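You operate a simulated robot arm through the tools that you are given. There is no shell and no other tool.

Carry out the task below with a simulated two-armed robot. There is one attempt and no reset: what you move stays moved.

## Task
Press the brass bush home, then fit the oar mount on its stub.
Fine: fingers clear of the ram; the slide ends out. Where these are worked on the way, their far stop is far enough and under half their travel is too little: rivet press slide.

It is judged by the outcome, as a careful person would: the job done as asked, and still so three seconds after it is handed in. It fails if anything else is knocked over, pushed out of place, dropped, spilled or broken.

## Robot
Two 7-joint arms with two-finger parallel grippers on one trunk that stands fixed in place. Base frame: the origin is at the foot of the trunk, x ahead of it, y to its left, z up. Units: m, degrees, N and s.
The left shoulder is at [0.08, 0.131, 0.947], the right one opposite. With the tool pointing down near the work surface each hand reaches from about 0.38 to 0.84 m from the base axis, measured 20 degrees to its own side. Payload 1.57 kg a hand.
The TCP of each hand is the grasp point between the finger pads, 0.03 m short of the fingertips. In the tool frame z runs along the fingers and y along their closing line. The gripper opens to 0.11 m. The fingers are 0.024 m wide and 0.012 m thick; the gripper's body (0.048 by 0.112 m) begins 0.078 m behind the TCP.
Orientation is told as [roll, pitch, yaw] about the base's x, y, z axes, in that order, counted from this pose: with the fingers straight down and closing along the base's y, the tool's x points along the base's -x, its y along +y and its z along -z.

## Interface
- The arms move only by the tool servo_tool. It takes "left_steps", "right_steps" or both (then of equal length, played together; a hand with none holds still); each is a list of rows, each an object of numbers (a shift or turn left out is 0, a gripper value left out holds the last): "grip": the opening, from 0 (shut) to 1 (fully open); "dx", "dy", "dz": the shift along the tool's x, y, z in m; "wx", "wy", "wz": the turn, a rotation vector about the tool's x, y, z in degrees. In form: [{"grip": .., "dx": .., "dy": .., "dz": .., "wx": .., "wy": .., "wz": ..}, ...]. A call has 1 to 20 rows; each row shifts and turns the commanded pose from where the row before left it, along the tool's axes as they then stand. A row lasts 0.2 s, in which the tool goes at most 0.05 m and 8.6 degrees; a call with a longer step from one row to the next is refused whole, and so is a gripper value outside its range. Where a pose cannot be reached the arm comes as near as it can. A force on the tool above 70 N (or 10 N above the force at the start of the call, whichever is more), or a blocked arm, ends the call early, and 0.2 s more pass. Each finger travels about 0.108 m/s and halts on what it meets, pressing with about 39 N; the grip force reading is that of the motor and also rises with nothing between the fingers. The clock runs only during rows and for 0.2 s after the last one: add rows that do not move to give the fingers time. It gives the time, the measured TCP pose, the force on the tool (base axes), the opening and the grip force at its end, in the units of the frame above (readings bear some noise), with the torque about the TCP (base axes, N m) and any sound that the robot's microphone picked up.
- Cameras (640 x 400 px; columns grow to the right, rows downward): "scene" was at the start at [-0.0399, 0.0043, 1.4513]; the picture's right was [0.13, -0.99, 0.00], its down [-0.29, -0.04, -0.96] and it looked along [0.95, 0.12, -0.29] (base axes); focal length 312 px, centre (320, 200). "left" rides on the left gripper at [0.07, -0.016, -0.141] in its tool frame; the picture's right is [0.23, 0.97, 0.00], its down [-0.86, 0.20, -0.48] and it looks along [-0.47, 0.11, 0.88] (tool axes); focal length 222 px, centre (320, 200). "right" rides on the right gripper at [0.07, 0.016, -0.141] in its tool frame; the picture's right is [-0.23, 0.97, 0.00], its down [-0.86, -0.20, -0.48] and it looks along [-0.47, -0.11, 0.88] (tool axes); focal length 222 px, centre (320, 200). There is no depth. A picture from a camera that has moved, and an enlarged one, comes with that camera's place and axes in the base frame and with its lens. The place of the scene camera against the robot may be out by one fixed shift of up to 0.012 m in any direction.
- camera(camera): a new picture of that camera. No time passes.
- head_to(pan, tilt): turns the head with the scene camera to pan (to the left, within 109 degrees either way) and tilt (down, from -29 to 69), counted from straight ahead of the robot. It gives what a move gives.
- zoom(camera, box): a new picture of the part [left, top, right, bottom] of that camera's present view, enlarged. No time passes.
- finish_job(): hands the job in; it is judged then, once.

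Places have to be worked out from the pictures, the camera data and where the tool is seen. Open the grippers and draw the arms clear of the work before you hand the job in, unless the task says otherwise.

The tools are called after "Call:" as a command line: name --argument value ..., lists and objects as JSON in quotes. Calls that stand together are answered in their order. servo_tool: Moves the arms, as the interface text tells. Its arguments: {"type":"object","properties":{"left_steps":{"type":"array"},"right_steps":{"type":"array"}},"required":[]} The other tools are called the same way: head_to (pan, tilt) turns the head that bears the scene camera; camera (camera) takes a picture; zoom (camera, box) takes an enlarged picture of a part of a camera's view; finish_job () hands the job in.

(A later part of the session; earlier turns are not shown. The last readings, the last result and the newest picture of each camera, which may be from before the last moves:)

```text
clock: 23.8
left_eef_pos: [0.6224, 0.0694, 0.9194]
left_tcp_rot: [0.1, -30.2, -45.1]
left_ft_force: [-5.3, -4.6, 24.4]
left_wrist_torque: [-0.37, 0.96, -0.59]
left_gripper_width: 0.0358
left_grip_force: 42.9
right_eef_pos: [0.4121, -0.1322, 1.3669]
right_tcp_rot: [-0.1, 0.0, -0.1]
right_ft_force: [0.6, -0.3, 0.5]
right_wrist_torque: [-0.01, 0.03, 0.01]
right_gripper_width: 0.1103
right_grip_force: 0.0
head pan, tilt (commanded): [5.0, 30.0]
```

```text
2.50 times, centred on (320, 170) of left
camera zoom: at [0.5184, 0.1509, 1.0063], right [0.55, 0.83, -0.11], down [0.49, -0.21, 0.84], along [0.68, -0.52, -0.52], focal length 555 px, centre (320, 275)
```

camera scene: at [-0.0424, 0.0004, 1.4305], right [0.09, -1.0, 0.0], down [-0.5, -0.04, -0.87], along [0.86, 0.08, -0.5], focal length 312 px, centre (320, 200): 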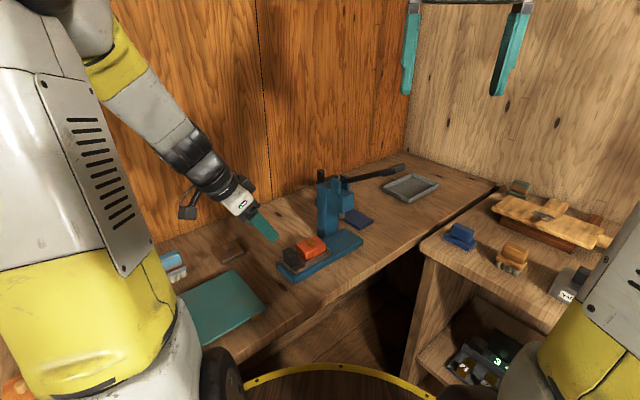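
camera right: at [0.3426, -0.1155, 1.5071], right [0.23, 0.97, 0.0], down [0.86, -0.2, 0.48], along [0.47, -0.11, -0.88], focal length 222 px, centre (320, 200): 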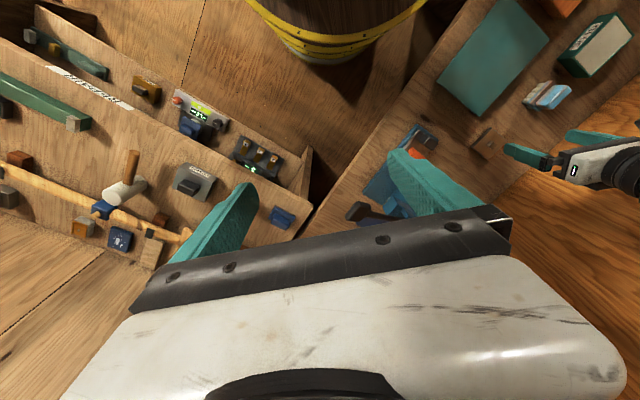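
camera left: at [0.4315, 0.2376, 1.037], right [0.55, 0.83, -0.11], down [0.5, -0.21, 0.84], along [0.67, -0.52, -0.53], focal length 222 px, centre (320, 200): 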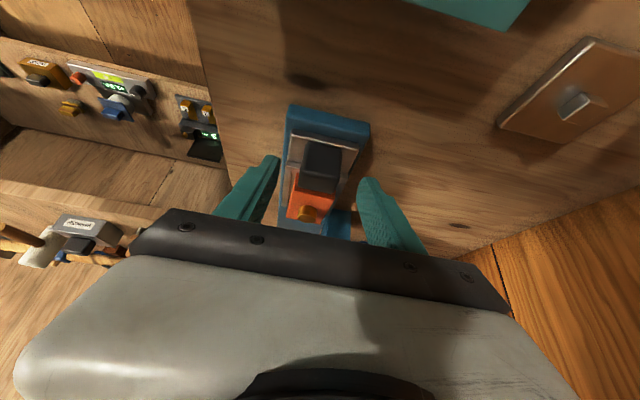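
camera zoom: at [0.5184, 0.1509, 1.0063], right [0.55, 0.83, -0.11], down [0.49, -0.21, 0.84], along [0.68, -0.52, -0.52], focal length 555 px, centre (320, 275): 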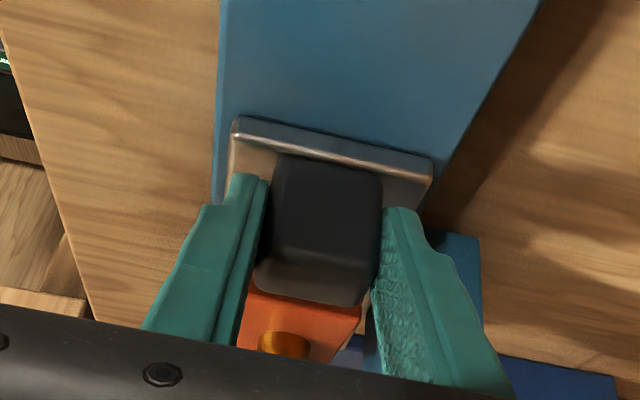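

≈0.106 m moved, vertical load flipped to +24 N, so I ease up 1.5 mm and continue with small steps to find the far stop.

Call:
servo_tool --left_steps '[{"dx": -0.0006, "dz": -0.0011, "dy": -0.0002}, {"dx": -0.0026, "dz": 0.0015, "dy": -0.0002}, {"dx": -0.0026, "dz": 0.0015, "dy": -0.0002}, {"dx": -0.0026, "dz": 0.0015, "dy": -0.0002}, {}]'

Call:
zoom --camera "scene" --box '[250, 160, 400, 270]'

```text
clock: 25.0
left_eef_pos: [0.6269, 0.0668, 0.9191]
left_tcp_rot: [0.1, -30.1, -44.8]
left_ft_force: [-5.2, 15.0, 23.2]
left_wrist_torque: [-0.35, 0.38, -0.47]
left_gripper_width: 0.0358
left_grip_force: 43.2
right_eef_pos: [0.4109, -0.1303, 1.3653]
right_tcp_rot: [0.0, 0.1, 0.0]
right_ft_force: [-0.1, 0.1, 0.0]
right_wrist_torque: [-0.01, -0.02, 0.02]
right_gripper_width: 0.11
right_grip_force: 0.0
head pan, tilt (commanded): [5.0, 30.0]
```

```text
3.64 times, centred on (325, 215) of scene
camera zoom: at [-0.0433, 0.0011, 1.4305], right [0.09, -1.0, 0.0], down [-0.5, -0.04, -0.87], along [0.86, 0.08, -0.5], focal length 1134 px, centre (302, 146)
```

zoom: 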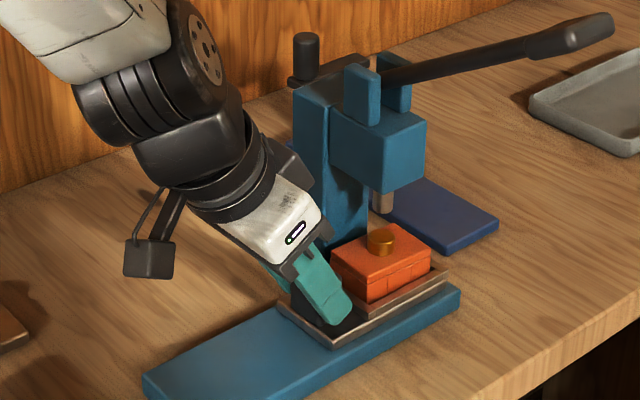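

Resistance is appearing (−14 N along travel at ≈0.1105 m). One more small push to confirm it's the far stop.

Call:
servo_tool --left_steps '[{"dx": -0.0018, "dz": -0.0004}, {"dx": -0.0026, "dz": 0.0015}, {}]'

Call:
zoom --camera "scene" --box '[290, 180, 370, 250]'

```text
clock: 25.8
left_eef_pos: [0.629, 0.064, 0.9181]
left_tcp_rot: [-0.1, -29.8, -44.7]
left_ft_force: [-6.4, 32.1, -1.9]
left_wrist_torque: [0.39, 0.11, -0.59]
left_gripper_width: 0.036
left_grip_force: 42.6
right_eef_pos: [0.4123, -0.1313, 1.3656]
right_tcp_rot: [-0.1, 0.0, 0.0]
right_ft_force: [0.0, 0.7, 0.6]
right_wrist_torque: [0.02, 0.02, 0.0]
right_gripper_width: 0.1096
right_grip_force: 0.0
head pan, tilt (commanded): [5.0, 30.0]
```

```text
5.71 times, centred on (330, 215) of scene
camera zoom: at [-0.0425, 0.0018, 1.4305], right [0.09, -1.0, 0.0], down [-0.5, -0.04, -0.87], along [0.86, 0.08, -0.5], focal length 1782 px, centre (263, 114)
```

zoom: 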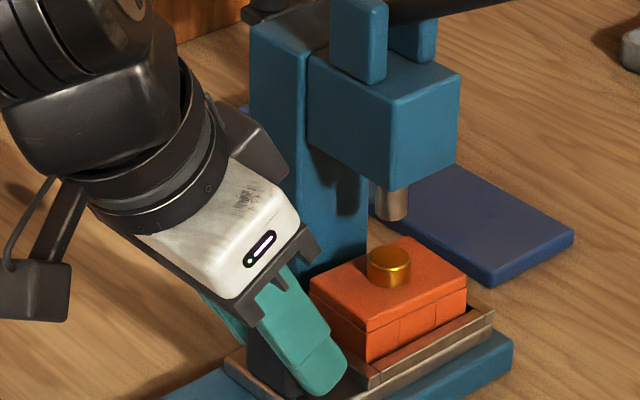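

Force along travel rises to −27 N but it may still be creeping; bush is nearly under the ram in the picture. I push a bit more, with a small n correction.

Call:
servo_tool --left_steps '[{"dy": 0.001, "dx": -0.0013, "dz": 0.0008}, {"dx": -0.0017, "dz": 0.001}, {"dx": -0.0017, "dz": 0.001}, {}]'

Call:
zoom --camera "scene" --box '[290, 180, 370, 250]'

```text
clock: 26.8
left_eef_pos: [0.6339, 0.0589, 0.9193]
left_tcp_rot: [0.0, -29.9, -44.9]
left_ft_force: [-11.6, 26.4, -2.7]
left_wrist_torque: [0.32, 0.14, -0.29]
left_gripper_width: 0.0358
left_grip_force: 43.0
right_eef_pos: [0.4128, -0.13, 1.3672]
right_tcp_rot: [0.0, 0.0, 0.0]
right_ft_force: [0.1, 0.2, -0.4]
right_wrist_torque: [-0.03, 0.02, -0.02]
right_gripper_width: 0.11
right_grip_force: 0.0
head pan, tilt (commanded): [5.0, 30.0]
```

```text
5.71 times, centred on (330, 215) of scene
camera zoom: at [-0.0428, 0.0014, 1.4305], right [0.09, -1.0, 0.0], down [-0.5, -0.04, -0.87], along [0.86, 0.08, -0.5], focal length 1782 px, centre (263, 114)
```

zoom: 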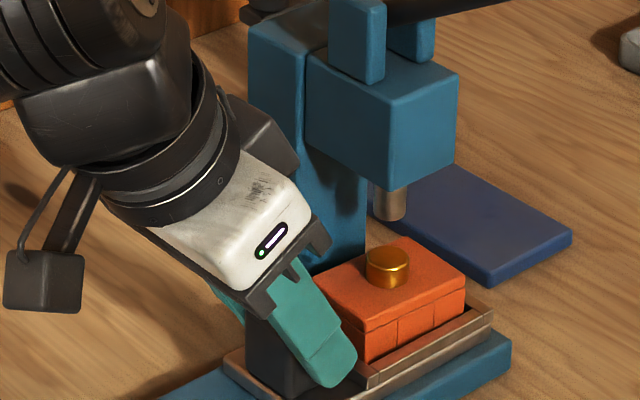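

The block no longer moves (the fingers just slip on the knob) and the bush is in line under the ram: the slide is at its far stop. I relax, open slightly, and withdraw the left hand backward.

Call:
servo_tool --left_steps '[{"dx": 0.0035, "dz": -0.002}, {"grip": 0.45}, {}, {"dz": -0.03}, {"dz": -0.04}, {"dz": -0.04}, {"dz": -0.04}, {"dz": -0.04}, {}]'

Call:
camera --camera "scene"

Call:
camera --camera "left"

```text
clock: 28.8
left_eef_pos: [0.5639, 0.1268, 1.0848]
left_tcp_rot: [0.1, -30.0, -45.0]
left_ft_force: [0.4, 0.0, 0.3]
left_wrist_torque: [-0.02, 0.03, -0.01]
left_gripper_width: 0.0497
left_grip_force: 0.1
right_eef_pos: [0.4118, -0.1326, 1.3663]
right_tcp_rot: [0.0, 0.1, 0.0]
right_ft_force: [0.5, 0.6, -0.3]
right_wrist_torque: [0.03, 0.02, 0.01]
right_gripper_width: 0.1102
right_grip_force: 0.2
head pan, tilt (commanded): [5.0, 30.0]
```

```text
taken
camera scene: at [-0.0424, 0.0004, 1.4305], right [0.09, -1.0, 0.0], down [-0.5, -0.04, -0.87], along [0.86, 0.08, -0.5], focal length 312 px, centre (320, 200)
```

scene: 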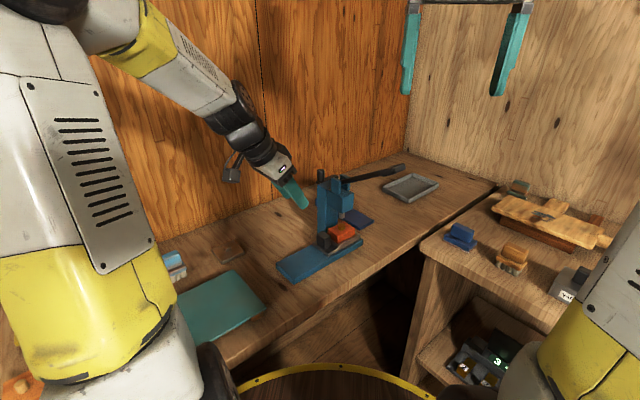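

```text
taken
camera left: at [0.4599, 0.2076, 1.1723], right [0.55, 0.83, -0.11], down [0.5, -0.21, 0.84], along [0.67, -0.52, -0.53], focal length 222 px, centre (320, 200)
```

left: 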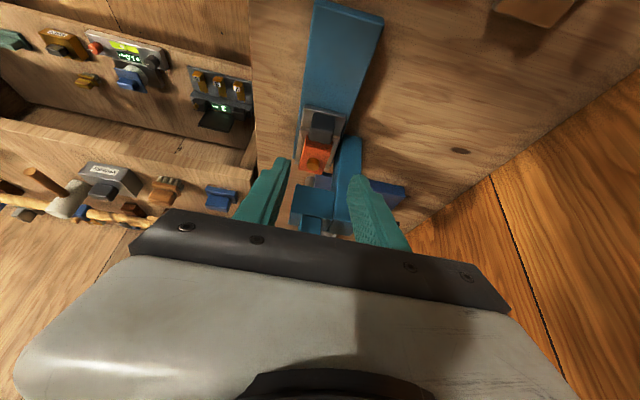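

Next I back the left hand a bit further off, and bring the right hand above the lever handle with a 45° yaw (so its fingers will close across the lever).

Call:
servo_tool --left_steps '[{"dx": 0.0346, "dz": -0.02}, {"dx": 0.0346, "dz": -0.02}, {}, {}, {}, {}, {}, {}, {}, {}, {}]' --right_steps '[{"dx": -0.034, "dy": 0.003, "dz": 0.0165}, {"dx": -0.034, "dy": 0.003, "dz": 0.0165}, {"dx": -0.034, "dy": 0.003, "dz": 0.0165}, {"dx": -0.034, "dy": 0.003, "dz": 0.0165}, {"wz": -7.5}, {"wz": -7.5}, {"wz": -7.5}, {"wz": -7.5}, {"wz": -7.5}, {"wz": -7.5}, {}]'

Call:
camera --camera "right"

Call:
camera --camera "scene"

```text
clock: 31.2
left_eef_pos: [0.5059, 0.1829, 1.0866]
left_tcp_rot: [0.0, -30.0, -45.1]
left_ft_force: [-0.4, -0.3, 0.5]
left_wrist_torque: [0.03, 0.0, 0.0]
left_gripper_width: 0.0498
left_grip_force: 0.0
right_eef_pos: [0.5481, -0.1196, 1.2994]
right_tcp_rot: [0.1, 0.0, 45.1]
right_ft_force: [-0.1, 0.5, -0.2]
right_wrist_torque: [-0.01, 0.0, -0.04]
right_gripper_width: 0.1098
right_grip_force: 0.0
head pan, tilt (commanded): [5.0, 30.0]
```

```text
taken
camera right: at [0.4874, -0.1576, 1.4407], right [-0.53, 0.85, 0.0], down [0.74, 0.46, 0.48], along [0.41, 0.25, -0.88], focal length 222 px, centre (320, 200)
```

right: 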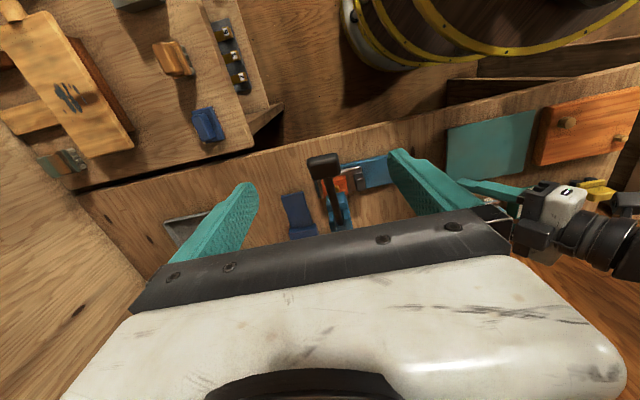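

```text
taken
camera scene: at [-0.0423, 0.0004, 1.4305], right [0.09, -1.0, 0.0], down [-0.5, -0.04, -0.87], along [0.86, 0.08, -0.5], focal length 312 px, centre (320, 200)
```

scene: 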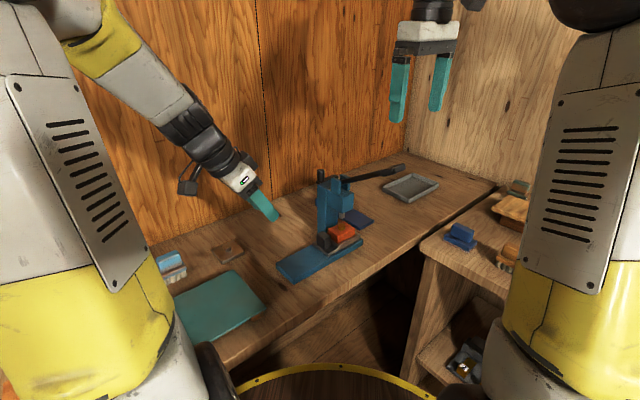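

The lever handle is visible centred in the right view. I zoom in for its geometry.

Call:
zoom --camera "right" --box '[270, 130, 410, 240]'

Call:
zoom --camera "scene" --box '[300, 150, 420, 250]'

```text
3.64 times, centred on (340, 185) of right
camera zoom: at [0.4874, -0.1576, 1.4407], right [-0.53, 0.85, 0.0], down [0.74, 0.46, 0.48], along [0.41, 0.25, -0.88], focal length 808 px, centre (247, 254)
```

zoom: 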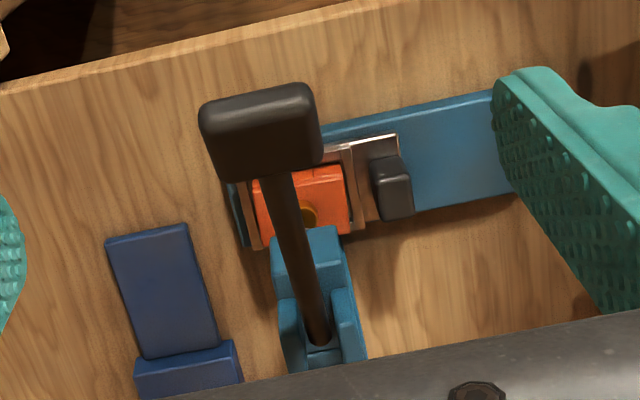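

```text
4.00 times, centred on (360, 200) of scene
camera zoom: at [-0.0423, 0.0004, 1.4305], right [0.09, -1.0, 0.0], down [-0.5, -0.04, -0.87], along [0.86, 0.08, -0.5], focal length 1247 px, centre (160, 200)
```

zoom: 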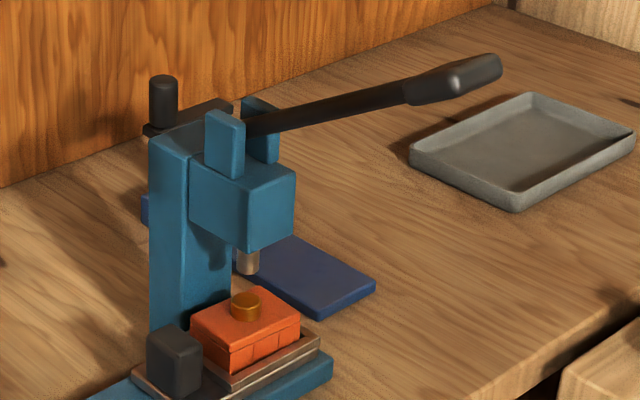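

Triangulated handle centre ≈[0.577,-0.095,1.143], pivot ≈[0.69,0.018,1.045] — lever radius ≈0.19 m at ~31° up, lying in the n plane. I move the right hand above the handle and look again before gripping.

Call:
servo_tool --right_steps '[{"dx": -0.019, "dy": -0.0016, "dz": 0.035, "grip": 0.75}, {"dx": -0.0187, "dy": -0.0017, "dz": 0.035}, {}]'

Call:
zoom --camera "right" --box '[220, 110, 420, 240]'

Call:
zoom --camera "scene" --box '[320, 90, 460, 200]'

```text
clock: 32.0
left_eef_pos: [0.5053, 0.1822, 1.0849]
left_tcp_rot: [0.0, -30.0, -45.1]
left_ft_force: [0.9, 0.0, -0.5]
left_wrist_torque: [0.02, 0.04, 0.03]
left_gripper_width: 0.0492
left_grip_force: 0.2
right_eef_pos: [0.5803, -0.0952, 1.2283]
right_tcp_rot: [0.0, 0.0, 45.0]
right_ft_force: [0.3, -0.3, 0.1]
right_wrist_torque: [-0.01, -0.01, 0.01]
right_gripper_width: 0.0825
right_grip_force: 0.1
head pan, tilt (commanded): [5.0, 30.0]
```

```text
3.08 times, centred on (320, 175) of right
camera zoom: at [0.5187, -0.1334, 1.3706], right [-0.53, 0.85, 0.0], down [0.75, 0.46, 0.48], along [0.41, 0.25, -0.88], focal length 684 px, centre (320, 277)
```

zoom: 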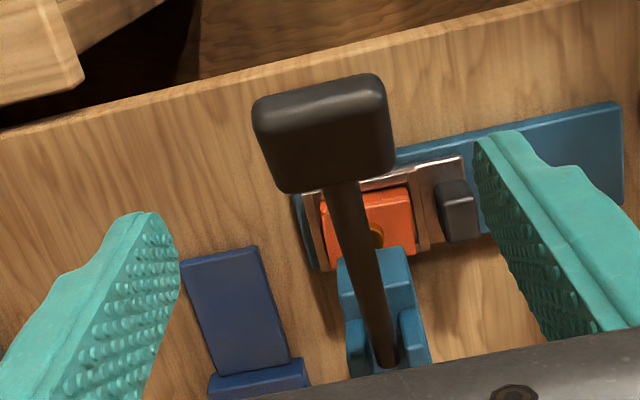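

```text
3.64 times, centred on (390, 145) of scene
camera zoom: at [-0.0424, 0.0004, 1.4305], right [0.09, -1.0, 0.0], down [-0.5, -0.04, -0.87], along [0.86, 0.08, -0.5], focal length 1134 px, centre (66, 400)
```

zoom: 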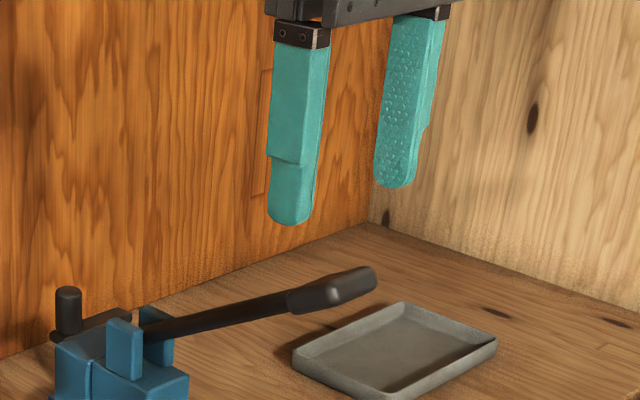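

Using the visible fingertips to calibrate the scene camera, the handle centre comes out at (0.575,-0.097,1.147), about 0.045 m wide across. I descend onto it and close.

Call:
servo_tool --right_steps '[{"dx": 0.005, "dy": 0.002, "dz": 0.02}, {"dz": 0.03}, {"dz": 0.031}, {}, {"grip": 0.5}, {"grip": 0.4}, {"grip": 0.2}, {"grip": 0.0}, {}]'

Call:
zoom --camera "right" --box '[220, 110, 420, 240]'

Call:
zoom --camera "scene" --box '[300, 100, 440, 220]'

```text
clock: 34.0
left_eef_pos: [0.5066, 0.1831, 1.0853]
left_tcp_rot: [0.0, -30.0, -45.0]
left_ft_force: [0.2, -0.4, 0.2]
left_wrist_torque: [0.02, -0.02, 0.0]
left_gripper_width: 0.0495
left_grip_force: 0.1
right_eef_pos: [0.5738, -0.0974, 1.1491]
right_tcp_rot: [-0.2, 0.0, 44.9]
right_ft_force: [-0.9, 1.2, -1.0]
right_wrist_torque: [-0.06, -0.04, -0.03]
right_gripper_width: 0.0437
right_grip_force: 45.2
head pan, tilt (commanded): [5.0, 30.0]
```

```text
3.08 times, centred on (320, 175) of right
camera zoom: at [0.5122, -0.1361, 1.2903], right [-0.53, 0.85, 0.0], down [0.75, 0.46, 0.48], along [0.41, 0.25, -0.88], focal length 684 px, centre (320, 277)
```

zoom: 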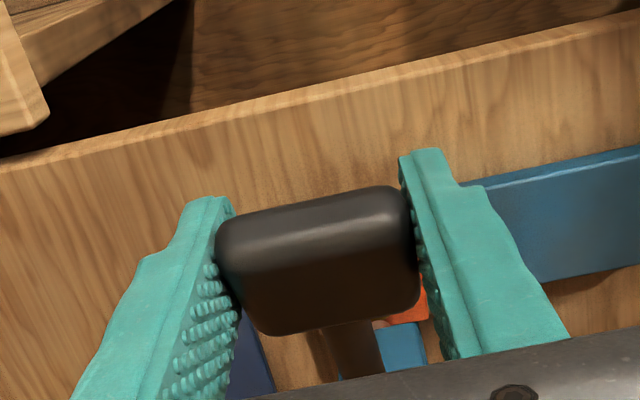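

```text
3.33 times, centred on (370, 160) of scene
camera zoom: at [-0.0424, 0.0004, 1.4305], right [0.09, -1.0, 0.0], down [-0.5, -0.04, -0.87], along [0.86, 0.08, -0.5], focal length 1039 px, centre (153, 333)
```

zoom: 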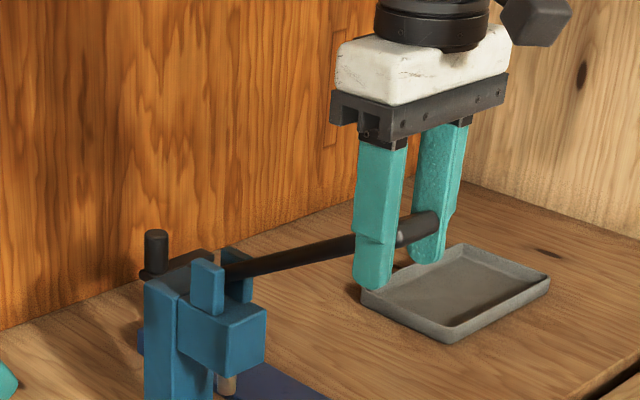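

The handle is firmly gripped (0.0437 m) with almost no load, and the left hand is well away from the ram. I start pulling the lever down along its arc in small rows.

Call:
servo_tool --right_steps '[{"dx": 0.0037, "dz": 0.0064}, {"dx": 0.0038, "dz": 0.0065}, {"dx": 0.003, "dz": 0.0061}, {"dx": 0.0029, "dz": 0.0061}, {}]'

Call:
zoom --camera "scene" --box '[300, 120, 440, 240]'

```text
clock: 35.2
left_eef_pos: [0.5077, 0.182, 1.0855]
left_tcp_rot: [0.0, -30.0, -45.0]
left_ft_force: [0.4, 0.1, -0.4]
left_wrist_torque: [-0.01, -0.01, -0.03]
left_gripper_width: 0.0494
left_grip_force: 0.0
right_eef_pos: [0.5638, -0.1084, 1.1224]
right_tcp_rot: [-0.1, -0.1, 45.0]
right_ft_force: [15.6, 0.4, 3.1]
right_wrist_torque: [0.83, -0.96, 0.08]
right_gripper_width: 0.0437
right_grip_force: 45.2
head pan, tilt (commanded): [5.0, 30.0]
```

```text
3.33 times, centred on (370, 180) of scene
camera zoom: at [-0.0416, 0.0004, 1.4305], right [0.09, -1.0, 0.0], down [-0.5, -0.04, -0.87], along [0.86, 0.08, -0.5], focal length 1039 px, centre (153, 267)
```

zoom: 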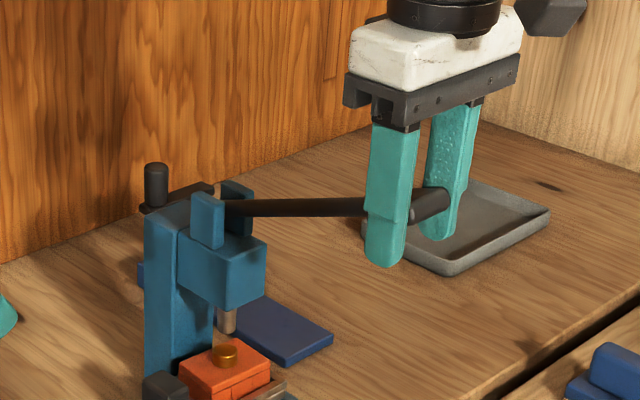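

The lever moves; small inward pull of ~11 N and sideways ~11 N, so I trim the path (less outward, dy −1.2 mm) and continue.

Call:
servo_tool --right_steps '[{"dx": 0.001, "dy": -0.0012, "dz": 0.0063}, {"dx": 0.0022, "dz": 0.0064}, {"dx": 0.002, "dz": 0.0064}, {"dx": 0.0018, "dz": 0.0064}, {}]'

Call:
zoom --camera "scene" --box '[300, 140, 440, 260]'

```text
clock: 36.4
left_eef_pos: [0.5063, 0.183, 1.0868]
left_tcp_rot: [-0.1, -30.0, -45.0]
left_ft_force: [0.1, -0.8, 0.1]
left_wrist_torque: [-0.03, -0.01, 0.01]
left_gripper_width: 0.0497
left_grip_force: 0.0
right_eef_pos: [0.5578, -0.1122, 1.0983]
right_tcp_rot: [0.0, 0.0, 45.0]
right_ft_force: [-1.1, -2.5, 8.6]
right_wrist_torque: [1.0, -0.86, 0.01]
right_gripper_width: 0.0438
right_grip_force: 45.1
head pan, tilt (commanded): [5.0, 30.0]
```

```text
3.33 times, centred on (370, 200) of scene
camera zoom: at [-0.0427, 0.0003, 1.4305], right [0.09, -1.0, 0.0], down [-0.5, -0.04, -0.87], along [0.86, 0.08, -0.5], focal length 1039 px, centre (153, 200)
```

zoom: 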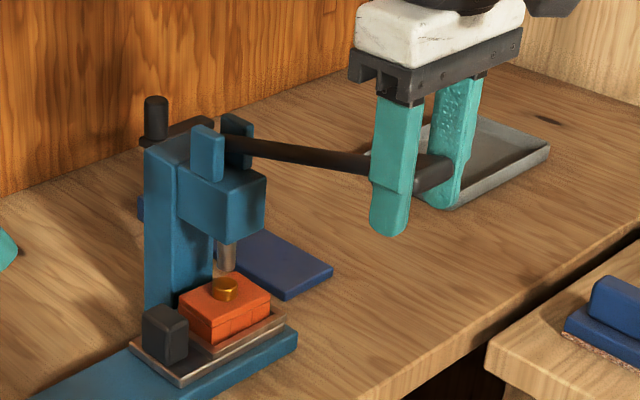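

Good low loads; ram is coming down over the bush. I continue the arc.

Call:
servo_tool --right_steps '[{"dx": 0.0016, "dz": 0.0064}, {"dx": 0.0014, "dz": 0.0065}, {"dx": 0.0011, "dz": 0.0066}, {"dx": 0.0009, "dz": 0.0066}, {}]'

Call:
zoom --camera "scene" --box '[300, 150, 420, 260]'

```text
clock: 37.6
left_eef_pos: [0.5073, 0.183, 1.0865]
left_tcp_rot: [0.0, -30.0, -45.0]
left_ft_force: [0.3, 0.6, 0.5]
left_wrist_torque: [-0.05, -0.01, 0.01]
left_gripper_width: 0.0496
left_grip_force: 0.1
right_eef_pos: [0.5558, -0.116, 1.0721]
right_tcp_rot: [0.0, 0.0, 45.0]
right_ft_force: [1.2, 1.8, 6.8]
right_wrist_torque: [0.97, -0.87, -0.13]
right_gripper_width: 0.0437
right_grip_force: 44.6
head pan, tilt (commanded): [5.0, 30.0]
```

```text
3.64 times, centred on (360, 205) of scene
camera zoom: at [-0.0425, 0.0005, 1.4305], right [0.09, -1.0, 0.0], down [-0.5, -0.04, -0.87], along [0.86, 0.08, -0.5], focal length 1134 px, centre (174, 182)
```

zoom: 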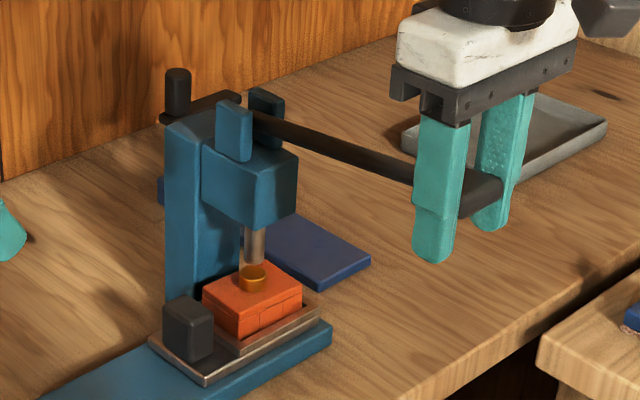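

The ram has reached the bush. I keep pressing down; force should now rise as the bush goes in.

Call:
servo_tool --right_steps '[{"dx": 0.0007, "dz": 0.0067}, {"dx": 0.0005, "dz": 0.0067}, {"dx": 0.0003, "dz": 0.0067}, {}]'

Call:
zoom --camera "scene" --box '[300, 150, 420, 260]'

```text
clock: 38.6
left_eef_pos: [0.5055, 0.1828, 1.0857]
left_tcp_rot: [0.0, -30.1, -45.0]
left_ft_force: [-0.1, -0.2, -0.6]
left_wrist_torque: [-0.01, -0.02, -0.03]
left_gripper_width: 0.0496
left_grip_force: 0.0
right_eef_pos: [0.5535, -0.1175, 1.0519]
right_tcp_rot: [0.0, -0.1, 45.0]
right_ft_force: [0.9, 3.1, 6.4]
right_wrist_torque: [0.95, -0.84, -0.03]
right_gripper_width: 0.0436
right_grip_force: 45.0
head pan, tilt (commanded): [5.0, 30.0]
```

```text
3.64 times, centred on (360, 205) of scene
camera zoom: at [-0.0426, 0.0006, 1.4305], right [0.09, -1.0, 0.0], down [-0.5, -0.04, -0.87], along [0.86, 0.08, -0.5], focal length 1134 px, centre (174, 182)
```

zoom: 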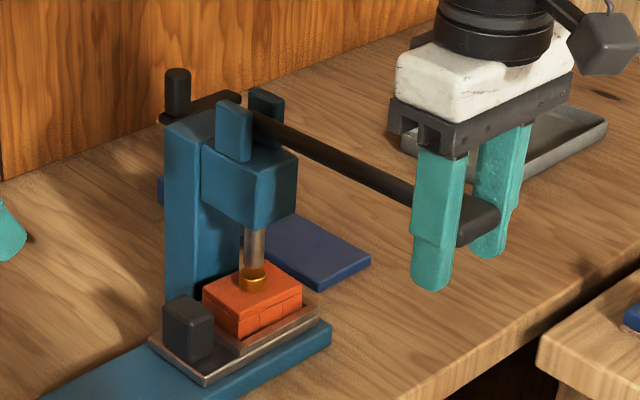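

Ram just touches/enters the bush top. I continue down past horizontal, curving slightly inward.

Call:
servo_tool --right_steps '[{"dx": 0.0, "dz": 0.0067}, {"dx": -0.0002, "dz": 0.0067}, {"dx": -0.0004, "dz": 0.0067}, {}]'

Call:
zoom --camera "scene" --box '[300, 170, 420, 270]'

```text
clock: 39.6
left_eef_pos: [0.5064, 0.1833, 1.0861]
left_tcp_rot: [0.1, -30.1, -45.0]
left_ft_force: [0.8, 0.3, 0.2]
left_wrist_torque: [-0.04, 0.0, -0.01]
left_gripper_width: 0.0492
left_grip_force: 0.0
right_eef_pos: [0.5536, -0.1168, 1.0322]
right_tcp_rot: [0.0, 0.0, 45.0]
right_ft_force: [-0.8, 5.0, 6.7]
right_wrist_torque: [0.79, -0.68, -0.12]
right_gripper_width: 0.0435
right_grip_force: 45.1
head pan, tilt (commanded): [5.0, 30.0]
```

```text
4.00 times, centred on (360, 220) of scene
camera zoom: at [-0.0426, 0.0006, 1.4305], right [0.09, -1.0, 0.0], down [-0.5, -0.04, -0.87], along [0.86, 0.08, -0.5], focal length 1247 px, centre (160, 120)
```

zoom: 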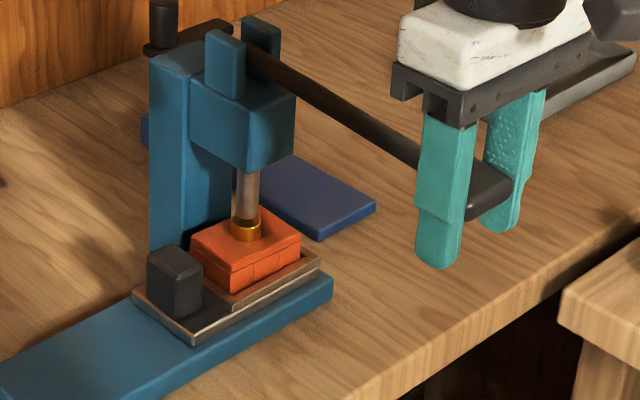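

No rise in force yet, the ram is right at the bush. I continue further down.

Call:
servo_tool --right_steps '[{"dx": -0.0007, "dz": 0.0066}, {"dx": -0.0009, "dz": 0.0066}, {"dx": -0.0011, "dz": 0.0066}, {}]'

Call:
zoom --camera "scene" --box '[300, 170, 420, 270]'

```text
clock: 40.6
left_eef_pos: [0.5069, 0.183, 1.0864]
left_tcp_rot: [0.0, -30.0, -45.0]
left_ft_force: [0.0, -0.1, 0.0]
left_wrist_torque: [-0.05, 0.01, 0.0]
left_gripper_width: 0.0494
left_grip_force: 0.0
right_eef_pos: [0.5567, -0.1137, 1.0124]
right_tcp_rot: [0.0, 0.1, 45.0]
right_ft_force: [-6.9, 4.0, 5.0]
right_wrist_torque: [0.7, -0.73, 0.02]
right_gripper_width: 0.0436
right_grip_force: 45.2
head pan, tilt (commanded): [5.0, 30.0]
```

```text
4.00 times, centred on (360, 220) of scene
camera zoom: at [-0.0429, 0.0005, 1.4305], right [0.09, -1.0, 0.0], down [-0.5, -0.04, -0.87], along [0.86, 0.08, -0.5], focal length 1247 px, centre (160, 120)
```

zoom: 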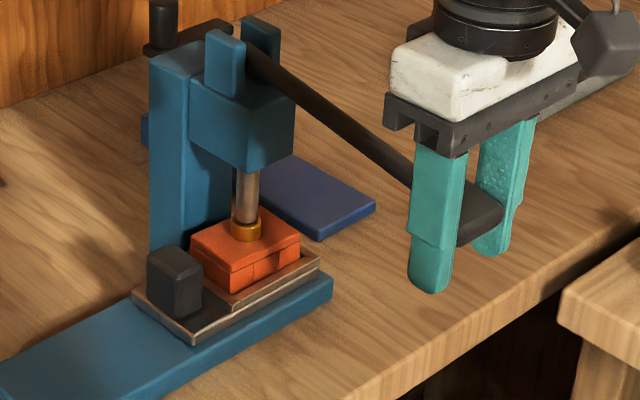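

The ram is pressing the bush now; loads stay small. I continue along the arc.

Call:
servo_tool --right_steps '[{"dx": -0.0012, "dz": 0.0066}, {"dx": -0.0015, "dz": 0.0065}, {"dx": -0.0017, "dz": 0.0064}, {}]'

Call:
zoom --camera "scene" --box '[300, 190, 400, 270]'

```text
clock: 41.6
left_eef_pos: [0.5063, 0.1823, 1.0859]
left_tcp_rot: [0.0, -30.0, -45.0]
left_ft_force: [-0.4, 0.3, -0.7]
left_wrist_torque: [0.0, -0.01, -0.03]
left_gripper_width: 0.0493
left_grip_force: 0.0
right_eef_pos: [0.5602, -0.1107, 0.9939]
right_tcp_rot: [0.0, -0.1, 45.1]
right_ft_force: [-3.4, 3.1, 9.8]
right_wrist_torque: [0.76, -0.89, -0.06]
right_gripper_width: 0.0436
right_grip_force: 45.4
head pan, tilt (commanded): [5.0, 30.0]
```

```text
5.00 times, centred on (350, 230) of scene
camera zoom: at [-0.0428, 0.0006, 1.4305], right [0.09, -1.0, 0.0], down [-0.5, -0.04, -0.87], along [0.86, 0.08, -0.5], focal length 1559 px, centre (170, 50)
```

zoom: 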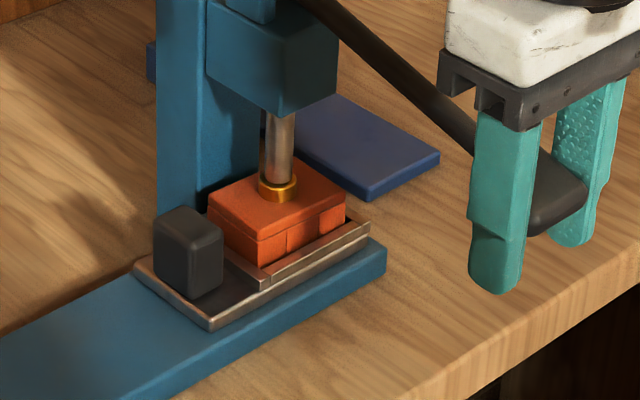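

The bush is going in (gold rim shrinking). I continue pressing.

Call:
servo_tool --right_steps '[{"dx": -0.0018, "dz": 0.0064}, {"dx": -0.0021, "dz": 0.0063}, {"dx": -0.0024, "dz": 0.0062}, {}]'

Call:
zoom --camera "scene" --box '[300, 190, 400, 270]'

```text
clock: 42.6
left_eef_pos: [0.5063, 0.1818, 1.0864]
left_tcp_rot: [-0.1, -30.1, -44.9]
left_ft_force: [-0.5, -0.8, -0.3]
left_wrist_torque: [-0.03, 0.01, 0.0]
left_gripper_width: 0.0494
left_grip_force: 0.1
right_eef_pos: [0.564, -0.1068, 0.9742]
right_tcp_rot: [0.0, 0.0, 45.0]
right_ft_force: [0.9, 2.0, 7.5]
right_wrist_torque: [0.7, -0.7, -0.05]
right_gripper_width: 0.0439
right_grip_force: 45.0
head pan, tilt (commanded): [5.0, 30.0]
```

```text
5.00 times, centred on (350, 230) of scene
camera zoom: at [-0.0425, 0.0005, 1.4305], right [0.09, -1.0, 0.0], down [-0.5, -0.04, -0.87], along [0.86, 0.08, -0.5], focal length 1559 px, centre (170, 50)
```

zoom: 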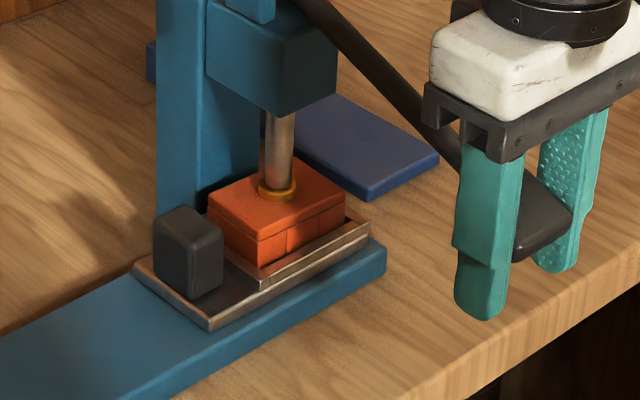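

Bush nearly flush. I continue to the end of the stroke.

Call:
servo_tool --right_steps '[{"dx": -0.0027, "dz": 0.0061}, {"dx": -0.003, "dz": 0.006}, {"dx": -0.0032, "dz": 0.0058}, {}]'

Call:
zoom --camera "scene" --box '[300, 190, 400, 270]'

```text
clock: 43.6
left_eef_pos: [0.5059, 0.1826, 1.0859]
left_tcp_rot: [0.0, -30.0, -45.1]
left_ft_force: [0.3, 0.4, 0.3]
left_wrist_torque: [-0.01, -0.02, 0.01]
left_gripper_width: 0.0496
left_grip_force: 0.0
right_eef_pos: [0.5702, -0.1017, 0.9563]
right_tcp_rot: [0.0, 0.1, 45.0]
right_ft_force: [-4.1, -3.3, 5.1]
right_wrist_torque: [0.6, -0.95, 0.09]
right_gripper_width: 0.0436
right_grip_force: 45.2
head pan, tilt (commanded): [5.0, 30.0]
```

```text
5.00 times, centred on (350, 230) of scene
camera zoom: at [-0.0427, 0.0002, 1.4305], right [0.09, -1.0, 0.0], down [-0.5, -0.04, -0.87], along [0.86, 0.08, -0.5], focal length 1559 px, centre (170, 50)
```

zoom: 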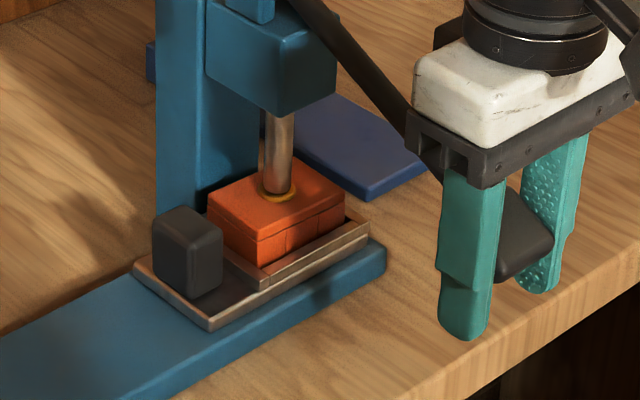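

Almost flush now. A bit more until it meets the stop.

Call:
servo_tool --right_steps '[{"dx": -0.0027, "dz": 0.0047}, {"dx": -0.0029, "dz": 0.0046}, {"dx": -0.003, "dz": 0.0045}, {}]'

Call:
zoom --camera "scene" --box '[300, 190, 400, 270]'

```text
clock: 44.6
left_eef_pos: [0.5062, 0.1824, 1.0872]
left_tcp_rot: [0.1, -30.1, -45.0]
left_ft_force: [-0.4, -0.8, -0.3]
left_wrist_torque: [0.01, -0.01, -0.02]
left_gripper_width: 0.0495
left_grip_force: 0.1
right_eef_pos: [0.5762, -0.0958, 0.9434]
right_tcp_rot: [0.0, 0.0, 45.0]
right_ft_force: [-16.2, -8.9, 25.6]
right_wrist_torque: [-0.1, -0.15, 0.16]
right_gripper_width: 0.044
right_grip_force: 45.5
head pan, tilt (commanded): [5.0, 30.0]
```

```text
5.00 times, centred on (350, 230) of scene
camera zoom: at [-0.0439, 0.0001, 1.4305], right [0.09, -1.0, 0.0], down [-0.5, -0.04, -0.87], along [0.86, 0.08, -0.5], focal length 1559 px, centre (170, 50)
```

zoom: 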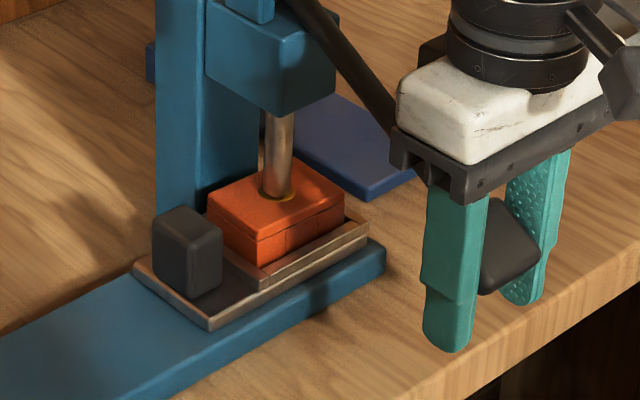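

Force jumps to ~26 N down with the bush flush: the stop. I press a little more to confirm, then look closely.

Call:
servo_tool --right_steps '[{"dx": 0.0005, "dz": 0.002}, {"dx": 0.0, "dz": 0.002}, {}]'

Call:
zoom --camera "scene" --box '[325, 210, 375, 250]'

Call:
zoom --camera "left" --box '[260, 60, 400, 240]'

```text
clock: 45.4
left_eef_pos: [0.5049, 0.1832, 1.0864]
left_tcp_rot: [-0.1, -30.0, -45.0]
left_ft_force: [-0.6, -1.0, 0.0]
left_wrist_torque: [0.0, 0.01, -0.02]
left_gripper_width: 0.0498
left_grip_force: 0.0
right_eef_pos: [0.5769, -0.0942, 0.9404]
right_tcp_rot: [-0.2, -0.3, 45.0]
right_ft_force: [-3.9, -3.4, 41.7]
right_wrist_torque: [0.32, -0.55, -0.24]
right_gripper_width: 0.0436
right_grip_force: 45.5
head pan, tilt (commanded): [5.0, 30.0]
```

```text
10.00 times, centred on (350, 230) of scene
camera zoom: at [-0.0436, 0.0005, 1.4305], right [0.09, -1.0, 0.0], down [-0.5, -0.04, -0.87], along [0.86, 0.08, -0.5], focal length 3118 px, centre (20, -100)
```

zoom: 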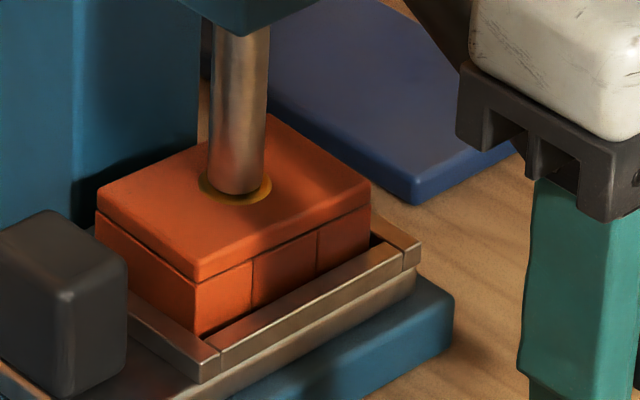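

```text
2.22 times, centred on (330, 150) of left
camera zoom: at [0.4016, 0.2638, 1.174], right [0.55, 0.83, -0.11], down [0.49, -0.21, 0.84], along [0.67, -0.52, -0.53], focal length 494 px, centre (298, 311)
```

zoom: 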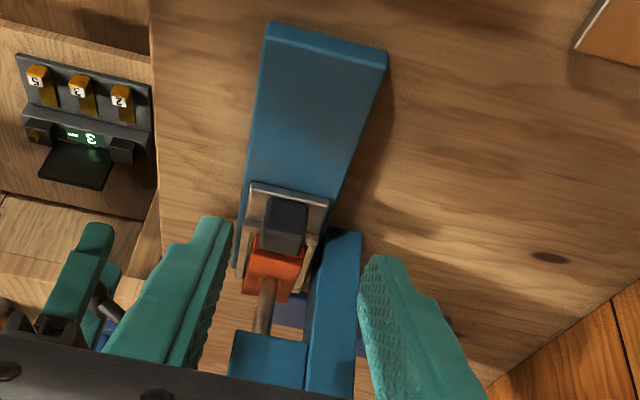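

The bush rim is flush with the block top with ~42 N on the handle: pressed home. I now raise the lever back along the recorded arc, checking halfway.

Call:
servo_tool --right_steps '[{"dx": -0.0005, "dz": -0.004}, {"dx": 0.0059, "dz": -0.0091}, {"dx": 0.0059, "dz": -0.0105}, {"dx": 0.0057, "dz": -0.0121}, {"dx": 0.0045, "dz": -0.0125}, {"dx": 0.0035, "dz": -0.0128}, {"dx": 0.0027, "dz": -0.0131}, {"dx": 0.002, "dz": -0.0132}, {}]'

Call:
zoom --camera "scene" --box '[300, 160, 420, 260]'

```text
clock: 47.4
left_eef_pos: [0.506, 0.183, 1.085]
left_tcp_rot: [0.0, -30.0, -44.9]
left_ft_force: [0.6, 0.4, -0.4]
left_wrist_torque: [0.0, 0.04, 0.01]
left_gripper_width: 0.0495
left_grip_force: 0.0
right_eef_pos: [0.5534, -0.1171, 1.0242]
right_tcp_rot: [0.1, 0.0, 45.0]
right_ft_force: [0.4, 3.2, -5.5]
right_wrist_torque: [-0.73, 0.86, 0.04]
right_gripper_width: 0.0432
right_grip_force: 45.4
head pan, tilt (commanded): [5.0, 30.0]
```

```text
4.00 times, centred on (360, 210) of scene
camera zoom: at [-0.0422, 0.0005, 1.4305], right [0.09, -1.0, 0.0], down [-0.5, -0.04, -0.87], along [0.86, 0.08, -0.5], focal length 1247 px, centre (160, 160)
```

zoom: 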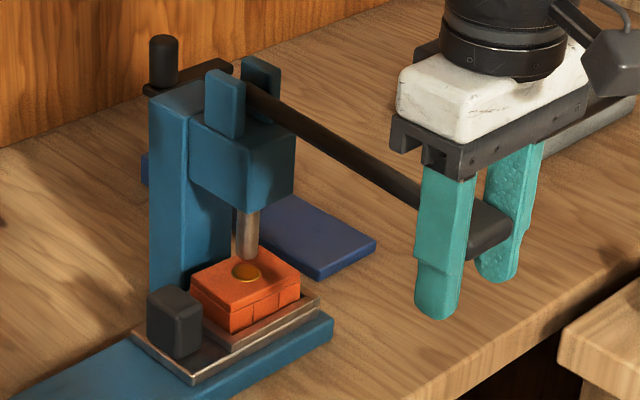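

The bush is flush and stays in the block as the ram lifts. I raise the lever the rest of the way.

Call:
servo_tool --right_steps '[{"dx": 0.0011, "dz": -0.0133}, {"dx": 0.0002, "dz": -0.0134}, {"dx": -0.0008, "dz": -0.0134}, {"dx": -0.0016, "dz": -0.0133}, {"dx": -0.0025, "dz": -0.0131}, {"dx": -0.0034, "dz": -0.0128}, {"dx": -0.0042, "dz": -0.0128}, {"dx": -0.0039, "dy": 0.0012, "dz": -0.0124}, {"dx": -0.0068, "dz": -0.0126}, {"dx": -0.0037, "dz": -0.0064}, {}]'

Call:
zoom --camera "scene" --box '[300, 120, 440, 260]'

```text
clock: 49.6
left_eef_pos: [0.5071, 0.1812, 1.0867]
left_tcp_rot: [0.0, -30.0, -45.0]
left_ft_force: [0.4, 0.3, -0.2]
left_wrist_torque: [0.0, -0.01, 0.0]
left_gripper_width: 0.0494
left_grip_force: 0.0
right_eef_pos: [0.568, -0.1029, 1.1364]
right_tcp_rot: [0.7, 1.5, 44.8]
right_ft_force: [4.2, -4.2, -22.6]
right_wrist_torque: [-1.14, 0.82, -0.46]
right_gripper_width: 0.0435
right_grip_force: 45.5
head pan, tilt (commanded): [5.0, 30.0]
stopped in row 10 (right hand): the force on the tool passed its limit at 76 N (the readings are from after the stop); the commanded pose is now the measured one
```

```text
2.86 times, centred on (370, 190) of scene
camera zoom: at [-0.0416, 0.0, 1.4305], right [0.09, -1.0, 0.0], down [-0.5, -0.04, -0.87], along [0.86, 0.08, -0.5], focal length 891 px, centre (177, 229)
```

zoom: 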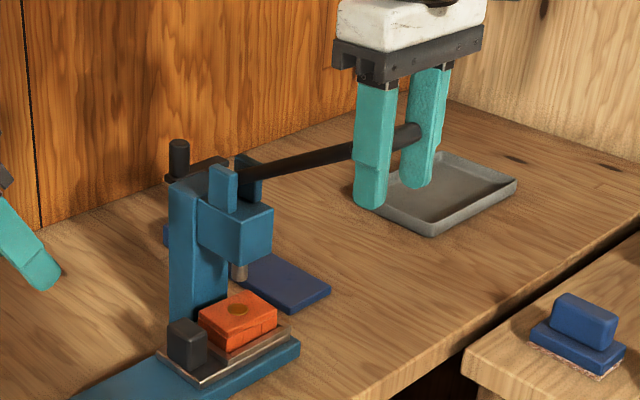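

The lever reached its upper stop. I relax slightly, open the right gripper, and lift clear.

Call:
servo_tool --right_steps '[{"dz": 0.0015}, {"grip": 0.5}, {"grip": 0.7}, {}, {"dz": -0.02}, {"dz": -0.04}, {"dz": -0.04}, {"dx": 0.03, "dz": -0.03}, {"dx": 0.04, "dz": -0.02}, {"dx": 0.04}, {}]'

Call:
camera --camera "scene"

Call:
zoom --camera "left" --box '[260, 60, 400, 240]'

```text
clock: 52.0
left_eef_pos: [0.5058, 0.1826, 1.0854]
left_tcp_rot: [-0.1, -30.0, -45.0]
left_ft_force: [-0.3, 0.7, 0.2]
left_wrist_torque: [-0.06, 0.01, 0.02]
left_gripper_width: 0.0496
left_grip_force: 0.1
right_eef_pos: [0.4907, -0.1807, 1.2907]
right_tcp_rot: [0.7, 1.2, 44.7]
right_ft_force: [0.2, -0.4, -0.1]
right_wrist_torque: [-0.01, 0.01, 0.01]
right_gripper_width: 0.0772
right_grip_force: 0.1
head pan, tilt (commanded): [5.0, 30.0]
```

```text
taken
camera scene: at [-0.0424, 0.0004, 1.4305], right [0.09, -1.0, 0.0], down [-0.5, -0.04, -0.87], along [0.86, 0.08, -0.5], focal length 312 px, centre (320, 200)
```

scene: 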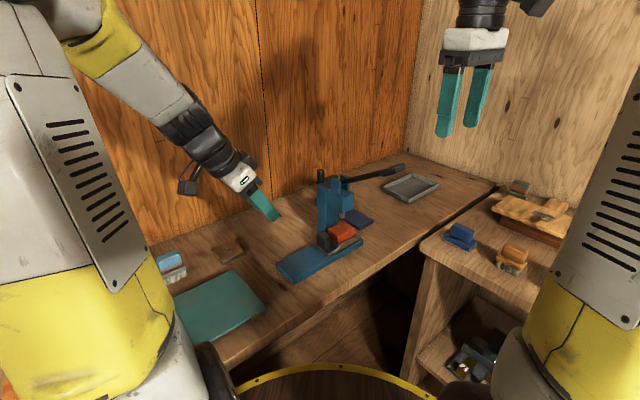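

```text
2.22 times, centred on (330, 150) of left
camera zoom: at [0.4026, 0.2636, 1.1736], right [0.55, 0.83, -0.11], down [0.5, -0.21, 0.84], along [0.67, -0.52, -0.53], focal length 494 px, centre (298, 311)
```

zoom: 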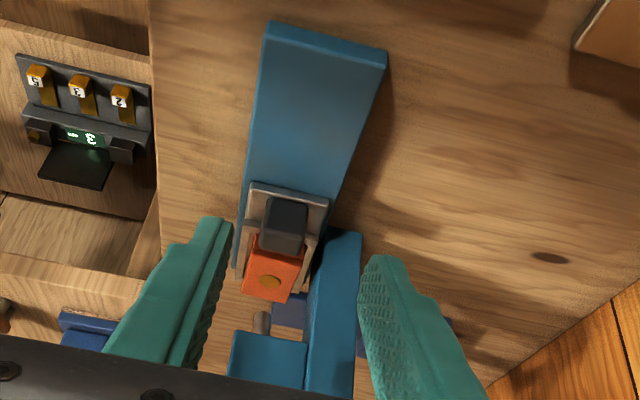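

The ram is up and the lever stays up; the bush is flush. The left hand now goes back to the knob along the same line (grip slightly further back than where it slipped).

Call:
servo_tool --left_steps '[{"dx": -0.0315, "dz": 0.0182, "dy": 0.0013}, {"dx": -0.0314, "dz": 0.0182}, {"dz": 0.04}, {"dz": 0.04}, {"dz": 0.04}, {}]'

Call:
zoom --camera "left" --box '[240, 80, 400, 240]'

Call:
zoom --camera "scene" --box '[260, 160, 400, 270]'

```text
clock: 53.4
left_eef_pos: [0.6027, 0.0892, 0.9811]
left_tcp_rot: [0.0, -30.1, -45.0]
left_ft_force: [0.1, -0.1, -0.1]
left_wrist_torque: [-0.01, 0.01, -0.01]
left_gripper_width: 0.0494
left_grip_force: 0.1
right_eef_pos: [0.4916, -0.1793, 1.2904]
right_tcp_rot: [0.6, 1.2, 44.8]
right_ft_force: [0.4, 0.2, 0.0]
right_wrist_torque: [-0.02, -0.01, 0.04]
right_gripper_width: 0.0773
right_grip_force: 0.0
head pan, tilt (commanded): [5.0, 30.0]
```

```text
2.50 times, centred on (320, 160) of left
camera zoom: at [0.4981, 0.1702, 1.0688], right [0.55, 0.83, -0.11], down [0.5, -0.21, 0.84], along [0.67, -0.52, -0.53], focal length 555 px, centre (320, 300)
```

zoom: 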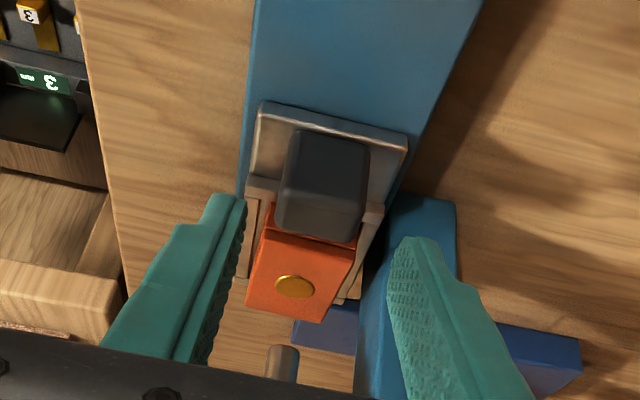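

```text
3.64 times, centred on (330, 215) of scene
camera zoom: at [-0.0423, 0.0004, 1.4305], right [0.09, -1.0, 0.0], down [-0.5, -0.04, -0.87], along [0.86, 0.08, -0.5], focal length 1134 px, centre (284, 146)
```

zoom: 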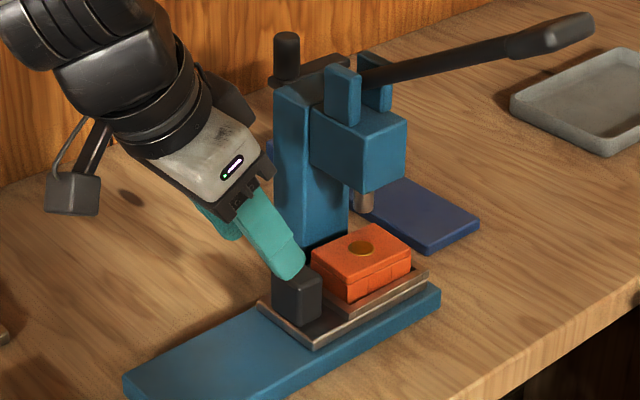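

Alignment with the knob is good. I go the last 0.07 m, close on it, and check the forces.

Call:
servo_tool --left_steps '[{"dz": 0.035, "dx": 0.0013}, {"dz": 0.036, "dx": 0.0013}, {}, {"grip": 0.3}, {"grip": 0.2}, {"grip": 0.0}, {}]'

Call:
zoom --camera "left" --box '[240, 80, 400, 240]'

```text
clock: 55.0
left_eef_pos: [0.6259, 0.0674, 0.9189]
left_tcp_rot: [0.0, -30.1, -44.9]
left_ft_force: [4.3, 3.6, -7.5]
left_wrist_torque: [-0.69, -0.96, 0.09]
left_gripper_width: 0.0359
left_grip_force: 42.8
right_eef_pos: [0.4909, -0.1795, 1.2907]
right_tcp_rot: [0.6, 1.1, 44.8]
right_ft_force: [-0.6, -0.2, 0.1]
right_wrist_torque: [0.02, 0.01, -0.01]
right_gripper_width: 0.077
right_grip_force: 0.0
head pan, tilt (commanded): [5.0, 30.0]
```

```text
2.50 times, centred on (320, 160) of left
camera zoom: at [0.5215, 0.1483, 1.0069], right [0.55, 0.83, -0.11], down [0.5, -0.21, 0.84], along [0.67, -0.52, -0.53], focal length 555 px, centre (320, 300)
```

zoom: 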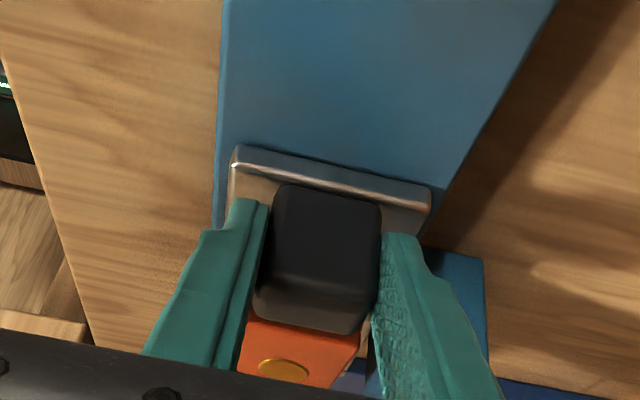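

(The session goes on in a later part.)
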